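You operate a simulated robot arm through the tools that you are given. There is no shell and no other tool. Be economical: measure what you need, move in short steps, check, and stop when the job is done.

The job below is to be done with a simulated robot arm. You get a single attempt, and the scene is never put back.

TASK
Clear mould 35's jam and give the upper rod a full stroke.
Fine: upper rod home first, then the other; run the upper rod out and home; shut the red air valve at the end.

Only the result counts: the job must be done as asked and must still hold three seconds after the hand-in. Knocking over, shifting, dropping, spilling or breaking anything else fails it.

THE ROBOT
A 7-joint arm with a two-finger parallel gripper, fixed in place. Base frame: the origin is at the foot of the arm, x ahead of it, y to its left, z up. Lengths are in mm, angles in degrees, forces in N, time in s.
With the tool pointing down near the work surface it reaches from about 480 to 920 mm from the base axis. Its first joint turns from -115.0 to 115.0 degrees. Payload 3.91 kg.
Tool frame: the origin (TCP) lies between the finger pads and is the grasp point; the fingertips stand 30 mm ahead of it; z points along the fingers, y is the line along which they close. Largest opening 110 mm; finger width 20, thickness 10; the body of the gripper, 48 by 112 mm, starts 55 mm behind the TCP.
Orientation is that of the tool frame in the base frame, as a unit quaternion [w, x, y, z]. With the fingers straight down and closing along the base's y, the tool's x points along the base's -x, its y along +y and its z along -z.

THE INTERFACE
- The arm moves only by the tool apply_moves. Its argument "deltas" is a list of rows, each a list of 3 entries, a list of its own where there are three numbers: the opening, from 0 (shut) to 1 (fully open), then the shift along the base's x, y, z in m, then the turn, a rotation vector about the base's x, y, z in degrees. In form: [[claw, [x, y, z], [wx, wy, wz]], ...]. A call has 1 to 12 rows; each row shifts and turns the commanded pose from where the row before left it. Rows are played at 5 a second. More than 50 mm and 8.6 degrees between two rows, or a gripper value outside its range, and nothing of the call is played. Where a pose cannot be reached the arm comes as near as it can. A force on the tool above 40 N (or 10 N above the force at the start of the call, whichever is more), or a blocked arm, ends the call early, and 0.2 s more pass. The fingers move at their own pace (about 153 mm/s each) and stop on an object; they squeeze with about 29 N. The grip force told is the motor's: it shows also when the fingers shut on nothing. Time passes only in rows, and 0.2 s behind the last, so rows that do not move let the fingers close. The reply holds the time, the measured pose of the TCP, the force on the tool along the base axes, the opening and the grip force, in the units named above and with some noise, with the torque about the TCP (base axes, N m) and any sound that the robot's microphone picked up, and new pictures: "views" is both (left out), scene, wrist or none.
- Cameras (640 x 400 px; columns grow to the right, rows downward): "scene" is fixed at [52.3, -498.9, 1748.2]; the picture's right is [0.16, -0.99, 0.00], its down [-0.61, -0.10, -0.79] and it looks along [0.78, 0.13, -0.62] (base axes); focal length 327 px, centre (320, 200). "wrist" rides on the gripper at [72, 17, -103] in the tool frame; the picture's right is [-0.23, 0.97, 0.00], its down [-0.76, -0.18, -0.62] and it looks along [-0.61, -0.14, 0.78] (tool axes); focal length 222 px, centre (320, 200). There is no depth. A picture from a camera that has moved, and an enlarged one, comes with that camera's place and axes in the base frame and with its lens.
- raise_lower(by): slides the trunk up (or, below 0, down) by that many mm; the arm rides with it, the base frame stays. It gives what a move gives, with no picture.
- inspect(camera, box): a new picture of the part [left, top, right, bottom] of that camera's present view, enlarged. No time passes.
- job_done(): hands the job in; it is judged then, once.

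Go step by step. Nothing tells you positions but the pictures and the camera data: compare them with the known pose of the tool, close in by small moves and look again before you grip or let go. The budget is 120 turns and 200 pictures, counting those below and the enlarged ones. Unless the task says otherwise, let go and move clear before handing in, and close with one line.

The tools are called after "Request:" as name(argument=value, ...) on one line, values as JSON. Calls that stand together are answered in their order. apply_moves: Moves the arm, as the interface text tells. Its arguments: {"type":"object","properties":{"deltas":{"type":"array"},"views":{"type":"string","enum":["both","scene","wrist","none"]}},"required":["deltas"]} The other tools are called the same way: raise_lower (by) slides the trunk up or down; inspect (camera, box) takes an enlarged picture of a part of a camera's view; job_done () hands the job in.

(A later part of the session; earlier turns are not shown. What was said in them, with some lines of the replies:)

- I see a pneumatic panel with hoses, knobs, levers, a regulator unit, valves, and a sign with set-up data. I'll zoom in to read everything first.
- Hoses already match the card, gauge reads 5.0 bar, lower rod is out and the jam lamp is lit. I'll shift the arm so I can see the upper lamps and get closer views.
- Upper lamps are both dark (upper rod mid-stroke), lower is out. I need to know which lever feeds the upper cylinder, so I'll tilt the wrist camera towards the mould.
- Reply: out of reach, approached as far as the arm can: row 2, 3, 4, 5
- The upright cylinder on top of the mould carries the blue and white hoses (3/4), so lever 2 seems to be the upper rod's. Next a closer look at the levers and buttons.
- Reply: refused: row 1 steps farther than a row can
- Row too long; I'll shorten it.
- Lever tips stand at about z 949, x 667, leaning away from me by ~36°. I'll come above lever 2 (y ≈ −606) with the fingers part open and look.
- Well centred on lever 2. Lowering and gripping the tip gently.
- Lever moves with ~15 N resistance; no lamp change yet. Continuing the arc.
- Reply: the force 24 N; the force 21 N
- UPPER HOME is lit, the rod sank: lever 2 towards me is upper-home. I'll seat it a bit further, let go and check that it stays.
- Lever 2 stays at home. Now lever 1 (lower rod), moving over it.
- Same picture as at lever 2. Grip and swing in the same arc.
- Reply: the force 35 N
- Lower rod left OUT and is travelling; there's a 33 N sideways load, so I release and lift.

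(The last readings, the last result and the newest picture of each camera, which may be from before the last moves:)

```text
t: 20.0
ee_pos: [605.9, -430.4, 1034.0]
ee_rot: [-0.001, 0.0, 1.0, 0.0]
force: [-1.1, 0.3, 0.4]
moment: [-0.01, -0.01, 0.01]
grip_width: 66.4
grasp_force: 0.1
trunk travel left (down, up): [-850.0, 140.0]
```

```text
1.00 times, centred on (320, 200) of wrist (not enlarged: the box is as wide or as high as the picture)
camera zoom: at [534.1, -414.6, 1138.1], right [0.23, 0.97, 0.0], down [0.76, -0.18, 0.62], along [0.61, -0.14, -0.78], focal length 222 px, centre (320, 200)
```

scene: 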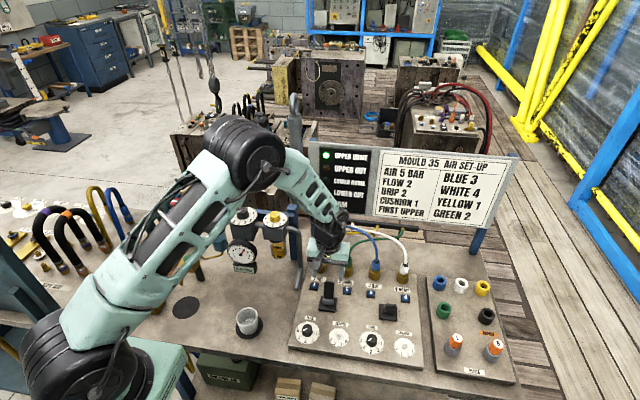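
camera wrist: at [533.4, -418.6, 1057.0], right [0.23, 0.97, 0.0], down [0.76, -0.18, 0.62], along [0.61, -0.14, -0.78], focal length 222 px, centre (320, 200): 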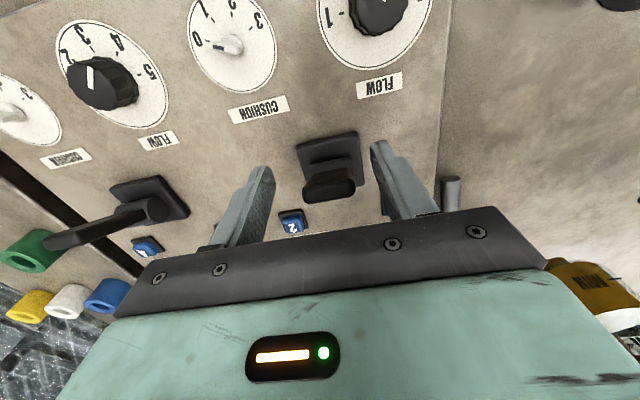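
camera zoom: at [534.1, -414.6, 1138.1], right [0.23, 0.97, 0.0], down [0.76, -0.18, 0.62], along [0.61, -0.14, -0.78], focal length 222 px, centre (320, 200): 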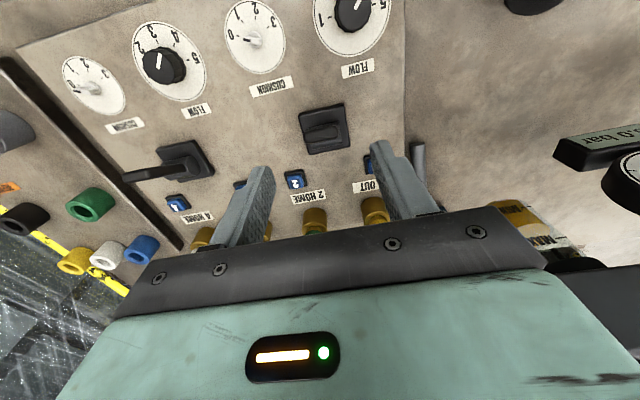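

Both HOME lamps lit, upper first. Now back to lever 2 for the full stroke out and home.

Request:
apply_moves(deltas=[[0.6, [0, -0.045, 0], [0, 0, 0]], [0.6, [0, -0.045, 0], [0, 0, 0]], [0.6, [0, -0.045, 0], [0, 0, 0]], [0.6, [-0.001, -0.045, 0], [0, 0, 0]], [0.6, [0, 0, -0.04], [0, 0, 0]], [0.6, [0, 0, -0.042], [0, 0, 0]], [0.6, [0, 0, 0], [0, 0, 0]]])

```text
t: 21.6
ee_pos: [603.5, -609.7, 953.7]
ee_rot: [0.0, 0.0, 1.0, 0.001]
force: [-0.3, -0.6, 0.3]
moment: [0.01, 0.0, 0.01]
grip_width: 65.9
grasp_force: 0.1
trunk travel left (down, up): [-850.0, 140.0]
camera wrist: at [530.8, -593.8, 1056.6], right [0.23, 0.97, 0.0], down [0.76, -0.18, 0.62], along [0.61, -0.14, -0.78], focal length 222 px, centre (320, 200)
```

scene: 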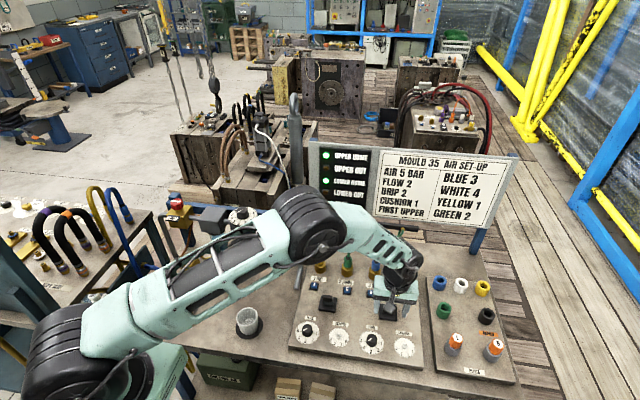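
wrist: 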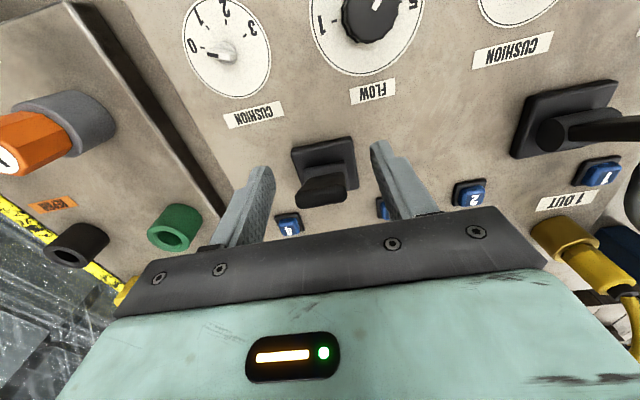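

Request:
apply_moves(deltas=[[0.3, [0, 0, -0.002], [0, 0, 0]], [0.1, [0, 0, 0], [0, 0, 0]], [0.1, [0.005, 0, 0.003], [0, 0, 0]], [0.1, [0.006, 0, 0.003], [0, 0, 0]], [0.1, [0.006, 0, 0.002], [0, 0, 0]], [0.1, [0.006, 0, 0.001], [0, 0, 0]], [0.1, [0.006, 0, 0], [0, 0, 0]], [0.1, [0.006, 0, 0], [0, 0, 0]], [0.1, [0.006, 0, -0.001], [0, 0, 0]], [0.1, [0.006, 0, -0.002], [0, 0, 0]], [0.1, [0.006, 0, -0.003], [0, 0, 0]], [0.1, [0, 0, 0], [0, 0, 0]]], views="wrist")

Request:
inspect(camera="scene", box=[210, 80, 380, 215])

```text
t: 24.2
ee_pos: [658.0, -610.2, 955.0]
ee_rot: [0.001, 0.001, 1.0, -0.003]
force: [-12.5, -18.9, 18.1]
moment: [0.28, 1.22, 0.25]
grip_width: 30.0
grasp_force: 45.3
trunk travel left (down, up): [-850.0, 140.0]
camera wrist: at [584.8, -593.5, 1058.5], right [0.23, 0.97, 0.0], down [0.76, -0.18, 0.63], along [0.61, -0.15, -0.78], focal length 222 px, centre (320, 200)
```

wrist: 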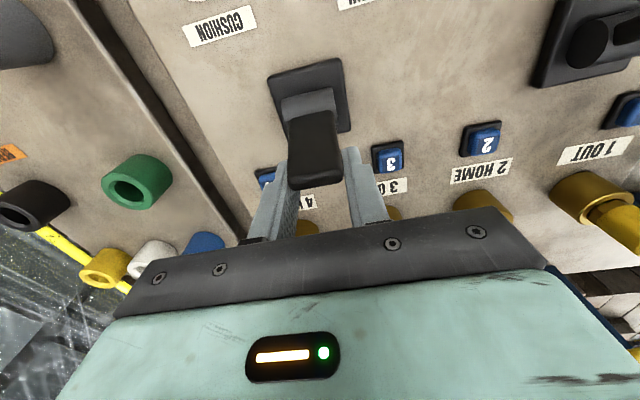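

```text
2.96 times, centred on (295, 148) of scene
camera zoom: at [52.3, -498.9, 1748.2], right [0.16, -0.99, 0.0], down [-0.61, -0.1, -0.79], along [0.78, 0.13, -0.62], focal length 968 px, centre (394, 356)
```

zoom: 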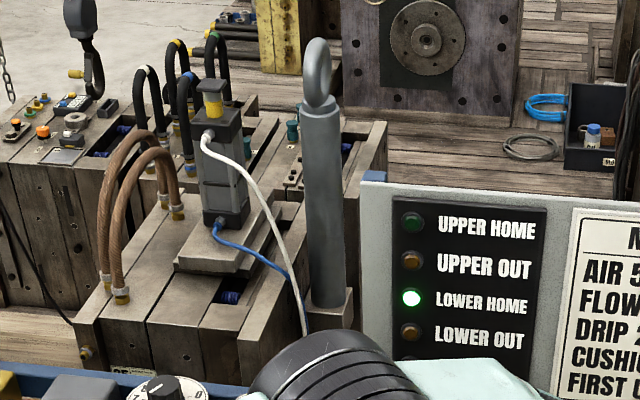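

The upper rod is rising; waiting a moment for UPPER OUT.

Request:
apply_moves(deltas=[[0.1, [0, 0, 0], [0, 0, 0]], [0.1, [0, 0, 0], [0, 0, 0]], [0.1, [0, 0, 0], [0, 0, 0]], [0.1, [0, 0, 0], [0, 0, 0]], [0.1, [0, 0, 0], [0, 0, 0]]], views="none")

Request:
inspect(camera="scene", box=[210, 80, 380, 215])

```text
t: 25.4
ee_pos: [656.7, -610.6, 953.7]
ee_rot: [0.001, 0.001, 1.0, -0.001]
force: [-5.3, -28.5, 25.6]
moment: [0.05, 1.03, 0.25]
grip_width: 29.7
grasp_force: 44.4
trunk travel left (down, up): [-850.0, 140.0]
```

```text
2.96 times, centred on (295, 148) of scene
camera zoom: at [52.3, -498.9, 1748.2], right [0.16, -0.99, 0.0], down [-0.61, -0.1, -0.79], along [0.78, 0.13, -0.62], focal length 968 px, centre (394, 356)
```

zoom: 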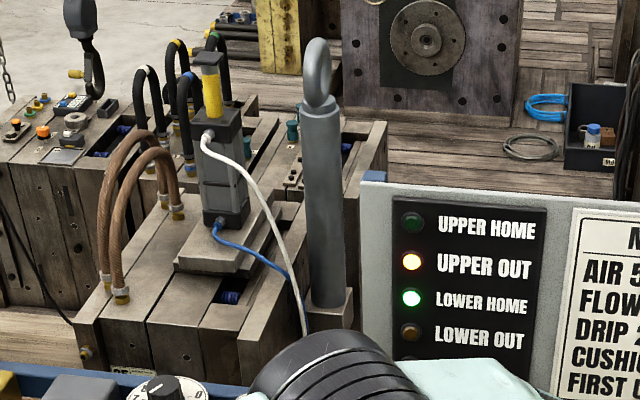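

UPPER OUT lit. Regrip to relieve the side load, then swing home.

Request:
apply_moves(deltas=[[0.6, [0, 0, 0], [0, 0, 0]], [0.6, [0, 0, 0], [0, 0, 0]], [0.6, [0, 0, 0], [0, 0, 0]]], views="none")

```text
t: 26.2
ee_pos: [658.3, -606.9, 951.4]
ee_rot: [-0.002, 0.0, 1.0, 0.001]
force: [0.1, -0.3, 0.1]
moment: [-0.01, -0.01, -0.03]
grip_width: 65.8
grasp_force: 0.1
trunk travel left (down, up): [-850.0, 140.0]
```

Request:
apply_moves(deltas=[[0.3, [-0.001, -0.0035, 0.003], [0, 0, 0]], [0.1, [0, 0, 0], [0, 0, 0]], [0.1, [-0.006, 0, 0.003], [0, 0, 0]], [0.1, [-0.006, 0, 0.002], [0, 0, 0]], [0.1, [-0.006, 0, 0.001], [0, 0, 0]], [0.1, [-0.006, 0, 0], [0, 0, 0]], [0.1, [-0.006, 0, 0], [0, 0, 0]], [0.1, [-0.006, 0, -0.001], [0, 0, 0]], [0.1, [-0.006, 0, -0.002], [0, 0, 0]], [0.1, [-0.006, 0, -0.003], [0, 0, 0]], [0.1, [-0.005, 0, -0.003], [0, 0, 0]], [0.1, [0, 0, 0], [0, 0, 0]]], views="none")

Request:
apply_moves(deltas=[[0.6, [0, 0, 0], [0, 0, 0]], [0.6, [0, 0, 0], [0, 0, 0]], [0.6, [0, 0, 0.04], [0, 0, 0]], [0.6, [0, 0, 0.04], [0, 0, 0]], [0.6, [0, 0, 0.04], [0, 0, 0]], [0.6, [0, 0, 0.04], [0, 0, 0]]])

Request:
inspect(camera="scene", box=[210, 80, 380, 215])

```text
t: 28.8
ee_pos: [604.7, -610.6, 953.6]
ee_rot: [0.0, 0.0, 1.0, 0.001]
force: [9.3, 26.6, 17.1]
moment: [0.02, -0.91, 0.14]
grip_width: 29.6
grasp_force: 44.9
trunk travel left (down, up): [-850.0, 140.0]
```

```text
t: 30.2
ee_pos: [602.8, -614.1, 1111.3]
ee_rot: [-0.001, 0.0, 1.0, -0.001]
force: [-0.3, -0.4, -0.8]
moment: [0.04, 0.02, 0.01]
grip_width: 66.1
grasp_force: 0.1
trunk travel left (down, up): [-850.0, 140.0]
camera wrist: at [530.6, -597.0, 1216.2], right [0.23, 0.97, 0.0], down [0.76, -0.18, 0.62], along [0.61, -0.14, -0.78], focal length 222 px, centre (320, 200)
```

scene: 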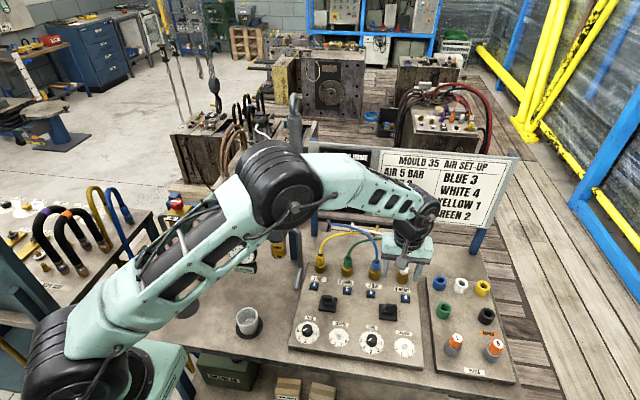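
wrist: 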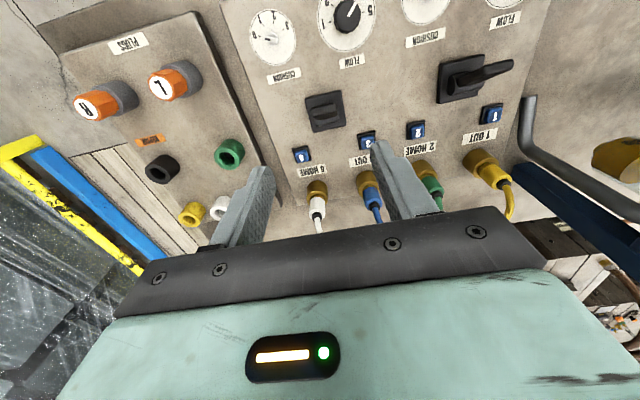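

```text
2.96 times, centred on (295, 148) of scene
camera zoom: at [52.3, -498.9, 1748.2], right [0.16, -0.99, 0.0], down [-0.61, -0.1, -0.79], along [0.78, 0.13, -0.62], focal length 968 px, centre (394, 356)
```

zoom: 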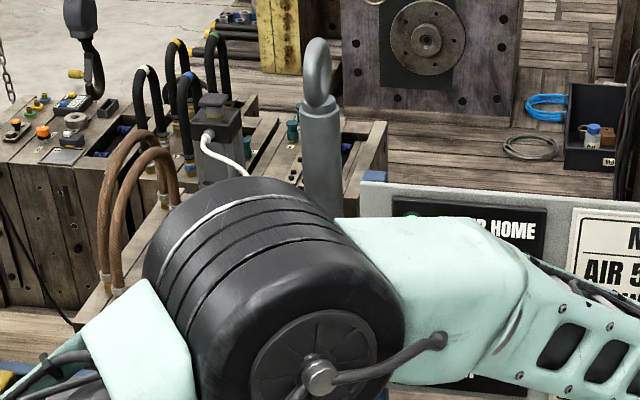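

Checking the lamps after clearing the view; the red knob works out at about (772, 78, 1106). Rising and moving over to it.

Request:
apply_moves(deltas=[[0.6, [0, 0, 0.049], [0, 0, 0]], [0.6, [0, 0, 0.049], [0, 0, 0]], [0.6, [0, 0, 0.049], [0, 0, 0]], [0.6, [0, 0.049, 0], [0, 0, 0]], [0.6, [0, 0.049, 0], [0, 0, 0]], [0.6, [0, 0.049, 0], [0, 0, 0]], [0.6, [0, 0.049, 0], [0, 0, 0]], [0.6, [0, 0.049, 0], [0, 0, 0]], [0.6, [0, 0.049, 0], [0, 0, 0]], [0.6, [0, 0.049, 0], [0, 0, 0]], [0.6, [0, 0.049, 0], [0, 0, 0]]], views="scene")

Request:
inspect(camera="scene", box=[210, 80, 380, 215])

```text
t: 32.6
ee_pos: [605.7, -221.0, 1258.4]
ee_rot: [-0.001, 0.001, 1.0, 0.0]
force: [0.4, -0.7, -0.3]
moment: [0.02, 0.0, 0.03]
grip_width: 65.9
grasp_force: 0.1
trunk travel left (down, up): [-850.0, 140.0]
```

scene: 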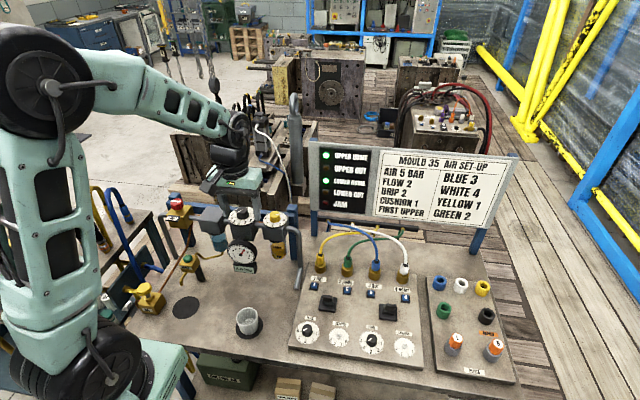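

```text
2.96 times, centred on (295, 148) of scene
camera zoom: at [52.3, -498.9, 1748.2], right [0.16, -0.99, 0.0], down [-0.61, -0.1, -0.79], along [0.78, 0.13, -0.62], focal length 968 px, centre (394, 356)
```

zoom: 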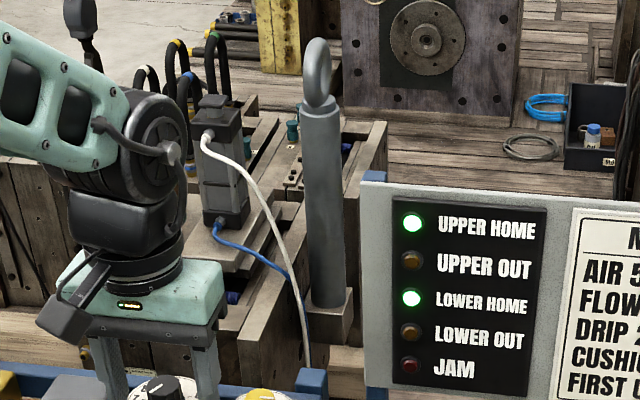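

Both rods home, jam off. On to the red valve.

Request:
apply_moves(deltas=[[0.6, [0, 0.049, 0], [0, 0, 0]], [0.6, [0, 0.049, 0], [0, 0, 0]], [0.6, [0.01, 0.048, 0], [0, 0, 0]], [0.6, [0.015, 0.045, 0], [0, 0, 0]], [0.6, [0.015, 0.045, 0], [0, 0, 0]], [0.6, [0.02, 0.045, 0], [0, 0, 0]], [0.6, [0.02, 0.018, 0], [0, 0, 0]], [0.6, [0, 0, 0], [0, 0, 0]]])

Request:
inspect(camera="wrist", box=[220, 80, 460, 230])

```text
t: 34.4
ee_pos: [684.9, 80.5, 1257.8]
ee_rot: [0.0, 0.0, 1.0, 0.0]
force: [0.4, 0.4, -0.2]
moment: [0.01, -0.02, -0.01]
grip_width: 65.9
grasp_force: 0.1
trunk travel left (down, up): [-850.0, 140.0]
camera wrist: at [611.9, 97.5, 1363.8], right [0.23, 0.97, 0.0], down [0.76, -0.18, 0.62], along [0.61, -0.14, -0.78], focal length 222 px, centre (320, 200)
```

scene: 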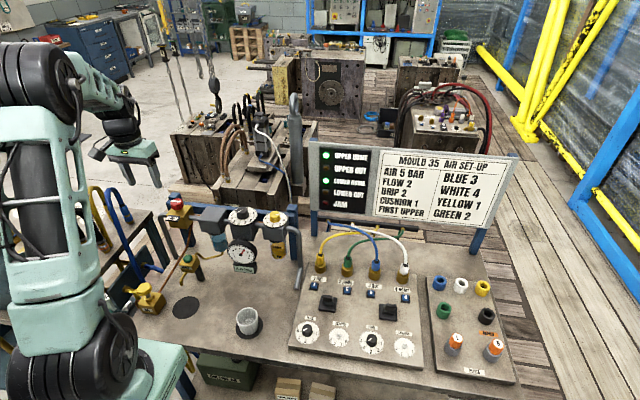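
wrist: 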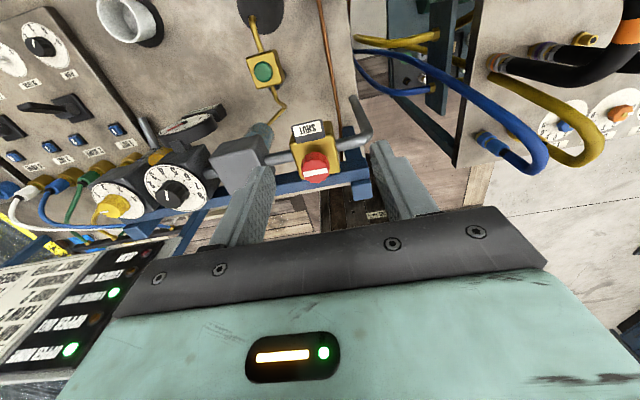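

```text
2.67 times, centred on (340, 155) of wrist
camera zoom: at [611.9, 97.5, 1363.8], right [0.23, 0.97, 0.0], down [0.76, -0.18, 0.62], along [0.61, -0.14, -0.78], focal length 592 px, centre (267, 320)
```

zoom: 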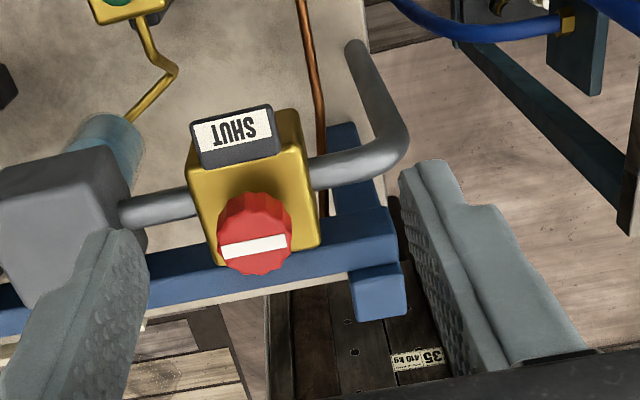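

The tag "35" is on the mould, good. The red knob's bar lies along the pipe (open); SHUT is a quarter turn away. I'll go closer above it.

Request:
apply_moves(deltas=[[0.7, [0.04, -0.015, 0], [0, 0, 0]], [0.7, [0.025, -0.006, -0.03], [0, 0, 0]], [0.7, [0, 0, -0.028], [0, 0, 0]], [0.7, [0, 0, 0], [0, 0, 0]]])

Request:
inspect(camera="wrist", box=[220, 60, 460, 220])

Request:
inspect(camera="scene", box=[130, 140, 250, 260])

```text
t: 35.4
ee_pos: [749.6, 56.3, 1201.3]
ee_rot: [-0.001, 0.0, 1.0, 0.001]
force: [0.4, -0.5, -0.8]
moment: [0.01, 0.03, -0.01]
grip_width: 77.0
grasp_force: 0.0
trunk travel left (down, up): [-850.0, 140.0]
camera wrist: at [676.9, 72.9, 1305.4], right [0.23, 0.97, 0.0], down [0.76, -0.18, 0.62], along [0.61, -0.14, -0.78], focal length 222 px, centre (320, 200)
```

scene: 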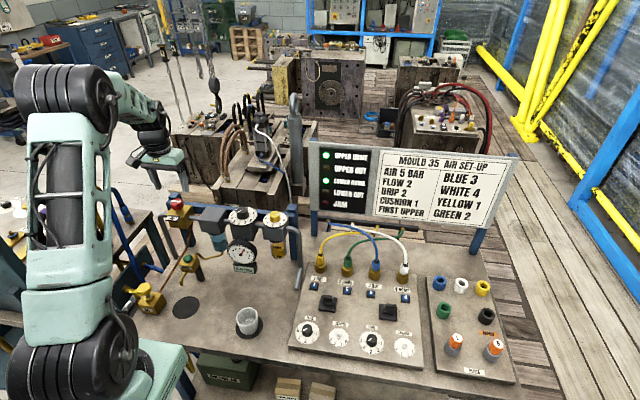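
wrist: 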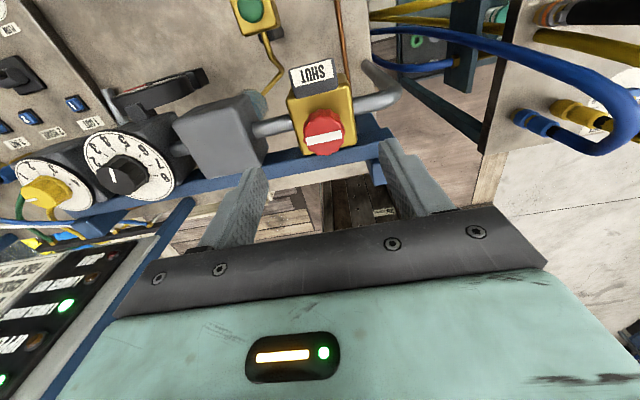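

```text
2.50 times, centred on (340, 140) of wrist
camera zoom: at [676.9, 72.9, 1305.4], right [0.23, 0.97, 0.0], down [0.76, -0.18, 0.62], along [0.61, -0.14, -0.78], focal length 555 px, centre (270, 350)
```

zoom: 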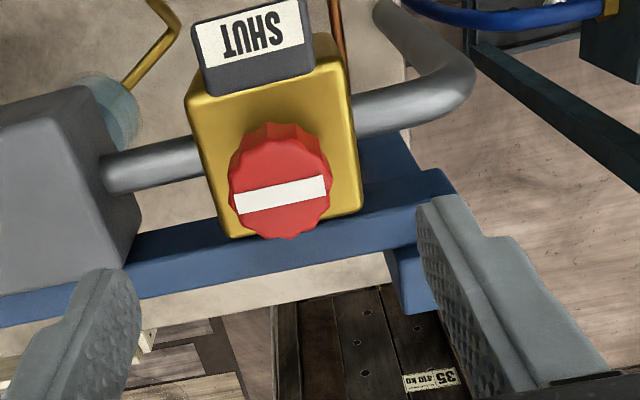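

```text
3.33 times, centred on (190, 200) of scene
camera zoom: at [52.3, -498.9, 1748.2], right [0.16, -0.99, 0.0], down [-0.61, -0.1, -0.79], along [0.78, 0.13, -0.62], focal length 1089 px, centre (753, 200)
```

zoom: 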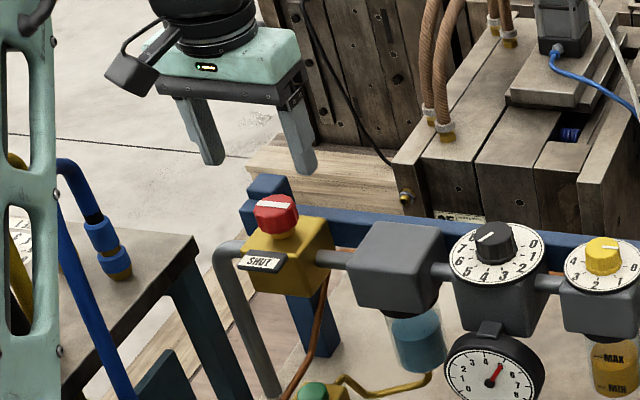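

Knob top is at about (752, 60, 1128). I'll pre-turn the gripper +45° at height, so that a 90° turn keeps the fingers on the diagonals clear of the SHUT plate.

Request:
apply_moves(deltas=[[0.7, [0.0025, 0.003, 0], [0, 0, 7.5]], [0.7, [0, 0, 0], [0, 0, 7.5]], [0.7, [0, 0, 0], [0, 0, 7.5]], [0.7, [0, 0, 0], [0, 0, 7.5]], [0.7, [0, 0, 0], [0, 0, 7.5]], [0.7, [0, 0, 0], [0, 0, 7.5]], [0.7, [0, 0, -0.03], [0, 0, 0]], [0.7, [0, 0, 0], [0, 0, 0]]])

Request:
inspect(camera="scene", box=[130, 140, 250, 260])

```text
t: 37.2
ee_pos: [752.1, 62.2, 1171.7]
ee_rot: [0.0, -0.383, 0.924, -0.001]
force: [0.4, -0.8, 0.1]
moment: [-0.01, 0.0, -0.05]
grip_width: 77.0
grasp_force: 0.0
trunk travel left (down, up): [-850.0, 140.0]
camera wrist: at [689.0, 21.4, 1275.8], right [-0.53, 0.85, 0.0], down [0.66, 0.41, 0.62], along [0.53, 0.33, -0.78], focal length 222 px, centre (320, 200)
```

scene: 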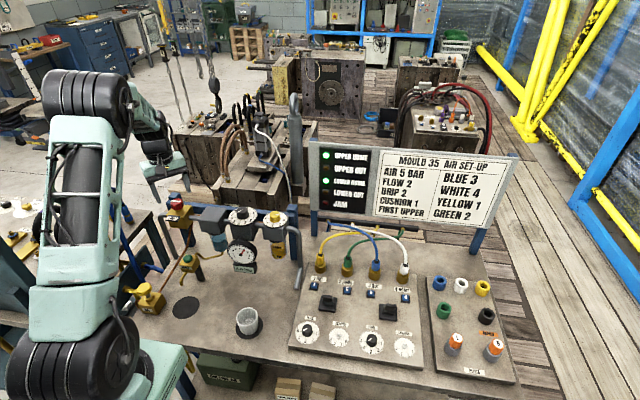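
wrist: 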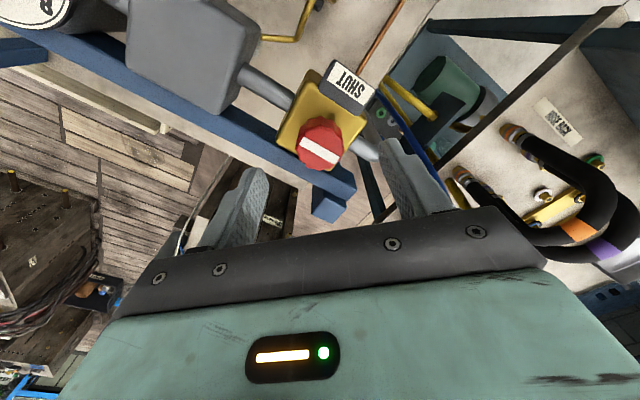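

```text
3.33 times, centred on (190, 200) of scene
camera zoom: at [52.3, -498.9, 1748.2], right [0.16, -0.99, 0.0], down [-0.61, -0.1, -0.79], along [0.78, 0.13, -0.62], focal length 1089 px, centre (753, 200)
```

zoom: 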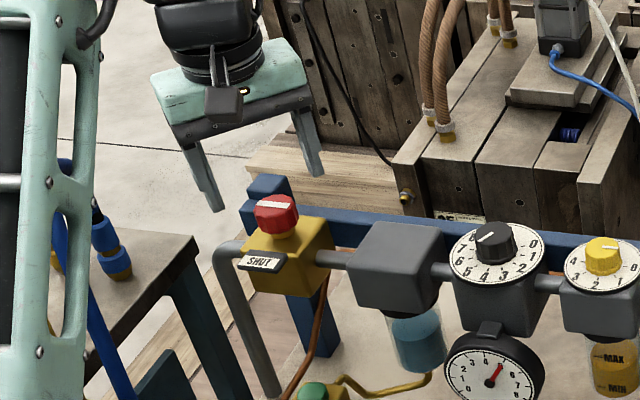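

Request:
apply_moves(deltas=[[0.7, [-0.001, -0.003, -0.015], [0, 0, 0]], [0.7, [0, 0, -0.017], [0, 0, 0]], [0.7, [0, 0, 0], [0, 0, 0]]])

Request:
inspect(camera="scene", box=[130, 140, 250, 260])

Request:
inspect(camera="wrist", box=[200, 60, 440, 220])

```text
t: 38.0
ee_pos: [750.9, 58.6, 1138.7]
ee_rot: [-0.001, -0.382, 0.924, 0.0]
force: [-0.2, 0.3, -0.5]
moment: [-0.02, 0.02, -0.02]
grip_width: 77.2
grasp_force: 0.0
trunk travel left (down, up): [-850.0, 140.0]
camera wrist: at [688.3, 18.6, 1243.8], right [-0.53, 0.85, 0.0], down [0.67, 0.41, 0.62], along [0.53, 0.33, -0.78], focal length 222 px, centre (320, 200)
```

scene: 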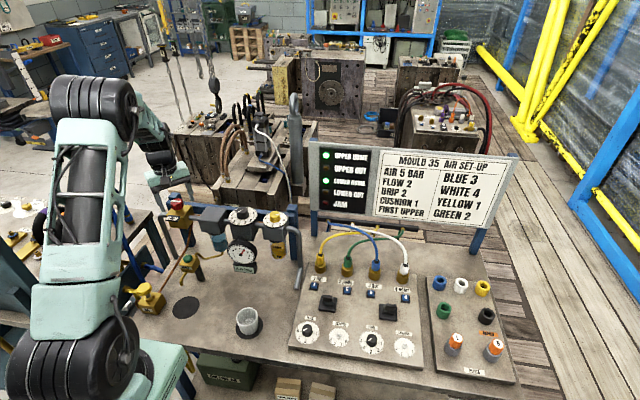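
wrist: 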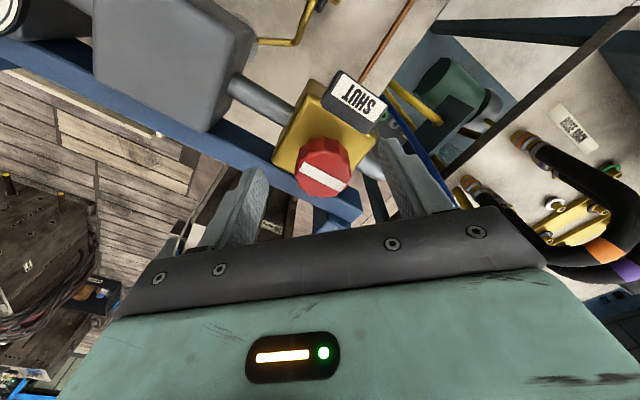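

```text
3.33 times, centred on (190, 200) of scene
camera zoom: at [52.3, -498.9, 1748.2], right [0.16, -0.99, 0.0], down [-0.61, -0.1, -0.79], along [0.78, 0.13, -0.62], focal length 1089 px, centre (753, 200)
```

zoom: 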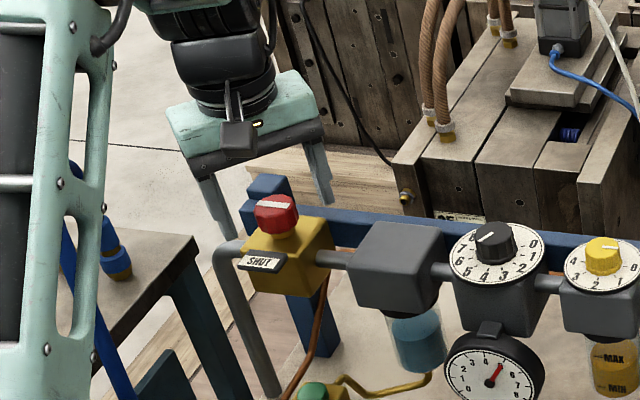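

```text
2.50 times, centred on (320, 140) of wrist
camera zoom: at [688.3, 18.6, 1243.8], right [-0.53, 0.85, 0.0], down [0.67, 0.41, 0.62], along [0.53, 0.33, -0.78], focal length 555 px, centre (320, 350)
```

zoom: 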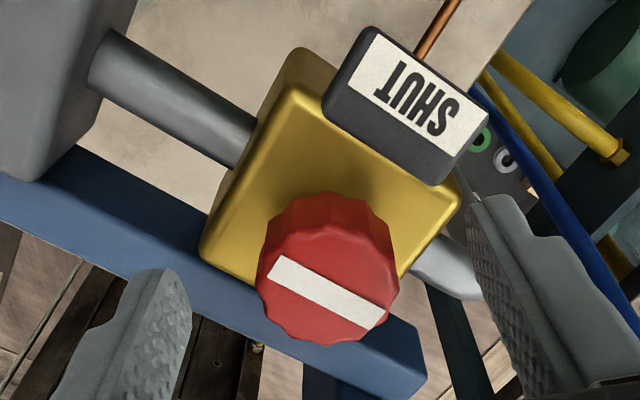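

Alignment is good. Raising 5 mm for clearance over the SHUT plate, gripping the knob and starting the clockwise turn.

Request:
apply_moves(deltas=[[0.7, [-0.001, 0, 0.004], [0, 0, 0]], [0.2, [0, 0, 0], [0, 0, 0]], [0.2, [0, 0, 0], [0, 0, 0]], [0.2, [0, 0, 0], [0, 0, -5]], [0.2, [0, 0, 0], [0, 0, -5]], [0.2, [0, 0, 0], [0, 0, -5]], [0.2, [0, 0, 0], [0, 0, 0]]], views="wrist")

Request:
inspect(camera="scene", box=[130, 140, 250, 260])

```text
t: 39.6
ee_pos: [750.1, 59.7, 1143.7]
ee_rot: [-0.001, -0.259, 0.966, 0.0]
force: [-1.0, 10.1, -1.1]
moment: [-0.2, 0.7, 0.02]
grip_width: 33.7
grasp_force: 44.9
trunk travel left (down, up): [-850.0, 140.0]
camera wrist: at [678.3, 37.2, 1247.5], right [-0.29, 0.96, 0.0], down [0.75, 0.23, 0.62], along [0.6, 0.18, -0.78], focal length 222 px, centre (320, 200)
```

wrist: 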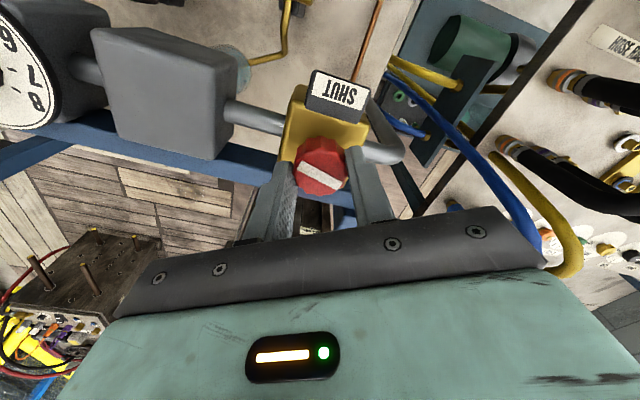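

```text
3.33 times, centred on (190, 200) of scene
camera zoom: at [52.3, -498.9, 1748.2], right [0.16, -0.99, 0.0], down [-0.61, -0.1, -0.79], along [0.78, 0.13, -0.62], focal length 1089 px, centre (753, 200)
```

zoom: 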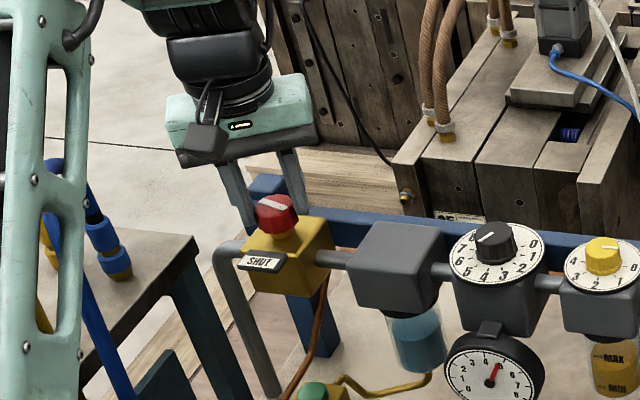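

The knob turns freely clockwise. Continuing the quarter turn.

Request:
apply_moves(deltas=[[0.2, [0, 0, 0], [0, 0, -7.5]], [0.2, [0, 0, 0], [0, 0, -7.5]], [0.2, [0, 0, 0], [0, 0, -7.5]], [0.2, [0, 0, 0], [0, 0, -7.5]], [0.2, [0, 0, 0], [0, 0, -7.5]], [0.2, [0, 0, 0], [0, 0, -7.5]], [0.2, [0, 0, 0], [0, 0, -7.5]], [0.2, [0, 0, 0], [0, 0, -7.5]], [0.2, [0, 0, 0], [0, 0, -7.5]], [0.2, [0, 0, 0], [0, 0, -7.5]], [0.2, [0, 0, 0], [0, 0, 0]]], views="wrist")

Request:
inspect(camera="scene", box=[130, 140, 250, 260])

Request:
inspect(camera="scene", box=[210, 80, 380, 215])

```text
t: 42.0
ee_pos: [749.2, 60.4, 1144.0]
ee_rot: [0.0, 0.383, 0.924, 0.001]
force: [-2.2, 20.7, 7.6]
moment: [0.79, 0.17, 0.06]
grip_width: 33.8
grasp_force: 44.7
trunk travel left (down, up): [-850.0, 140.0]
camera wrist: at [710.2, 122.5, 1247.5], right [0.85, 0.53, 0.0], down [0.41, -0.67, 0.62], along [0.33, -0.53, -0.78], focal length 222 px, centre (320, 200)
```

wrist: 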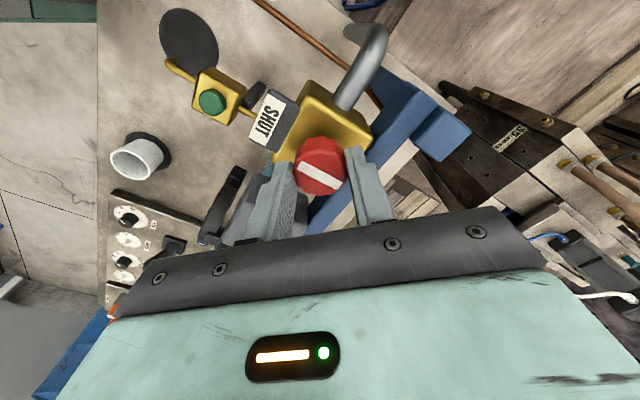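

```text
3.33 times, centred on (190, 200) of scene
camera zoom: at [52.3, -498.9, 1748.2], right [0.16, -0.99, 0.0], down [-0.61, -0.1, -0.79], along [0.78, 0.13, -0.62], focal length 1089 px, centre (753, 200)
```

zoom: 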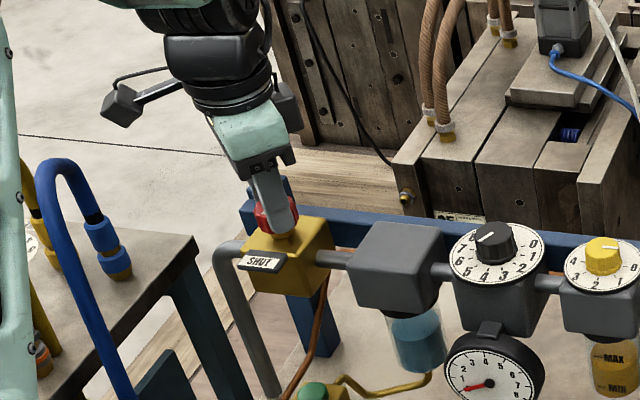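

```text
2.96 times, centred on (295, 148) of scene
camera zoom: at [52.3, -498.9, 1748.2], right [0.16, -0.99, 0.0], down [-0.61, -0.1, -0.79], along [0.78, 0.13, -0.62], focal length 968 px, centre (394, 356)
```

zoom: 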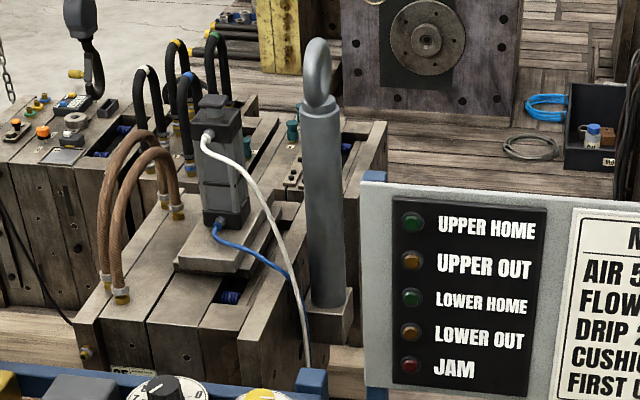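

Gauge fell to 0 and the lamps went out with the air: valve shut, rods still home. Releasing and rising clear.

Request:
apply_moves(deltas=[[0.45, [0, 0, 0], [0, 0, 0]], [0.45, [0, 0, 0], [0, 0, 0]], [0.45, [0, 0, 0.04], [0, 0, 0]], [0.45, [0, 0, 0.045], [0, 0, 0]], [0.45, [0, 0, 0.045], [0, 0, 0]], [0.45, [0, 0, 0.045], [0, 0, 0]], [0.45, [0, 0, 0], [0, 0, 0]]])

Request:
inspect(camera="scene", box=[130, 140, 310, 290])

Request:
inspect(camera="scene", box=[280, 220, 440, 370])

```text
t: 43.6
ee_pos: [746.6, 57.6, 1317.2]
ee_rot: [-0.001, 0.383, 0.924, 0.0]
force: [-0.8, -0.6, -0.1]
moment: [0.02, -0.02, 0.02]
grip_width: 49.4
grasp_force: 0.1
trunk travel left (down, up): [-850.0, 140.0]
camera wrist: at [707.8, 120.7, 1422.1], right [0.85, 0.53, 0.0], down [0.41, -0.67, 0.62], along [0.33, -0.53, -0.78], focal length 222 px, centre (320, 200)
```

scene: 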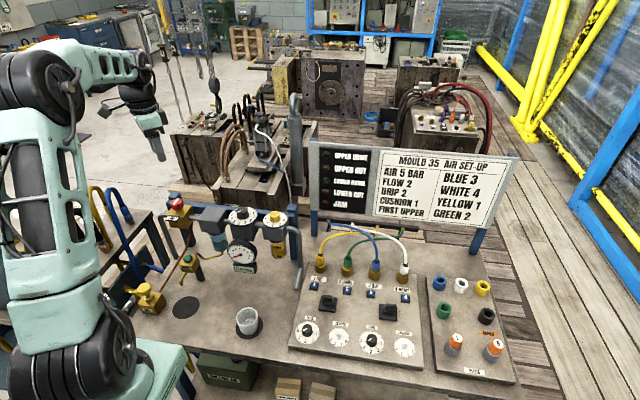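
wrist: 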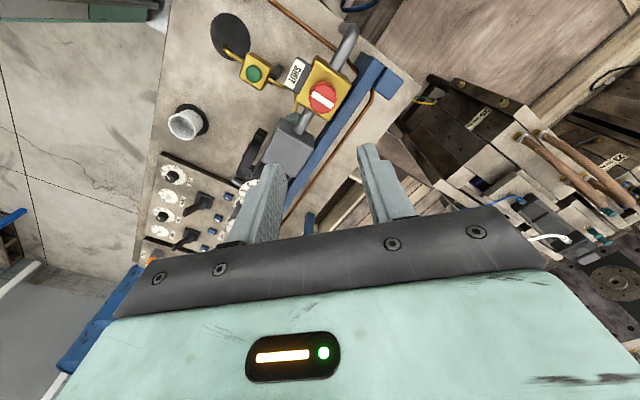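

```text
2.67 times, centred on (220, 215) of scene
camera zoom: at [52.3, -498.9, 1748.2], right [0.16, -0.99, 0.0], down [-0.61, -0.1, -0.79], along [0.78, 0.13, -0.62], focal length 871 px, centre (587, 160)
```

zoom: 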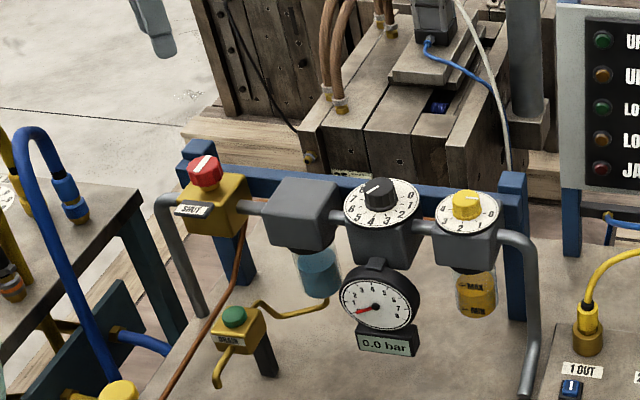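

```text
2.67 times, centred on (360, 295) of scene
camera zoom: at [52.3, -498.9, 1748.2], right [0.16, -0.99, 0.0], down [-0.61, -0.1, -0.79], along [0.78, 0.13, -0.62], focal length 871 px, centre (213, -53)
```

zoom: 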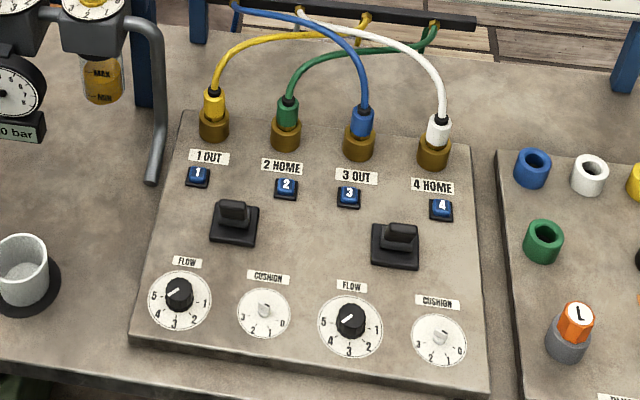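

Gauge reads 0.0 bar, the red knob's bar points to SHUT, and both levers are at home with nothing else disturbed. Handing in.

Request:
job_done()

```text
The job is handed in.
```

Mould 35's jam is cleared. The upper rod went home first, then the lower; the upper rod then made a full stroke out and home, and I shut the red air valve last (gauge at 0.0 bar).
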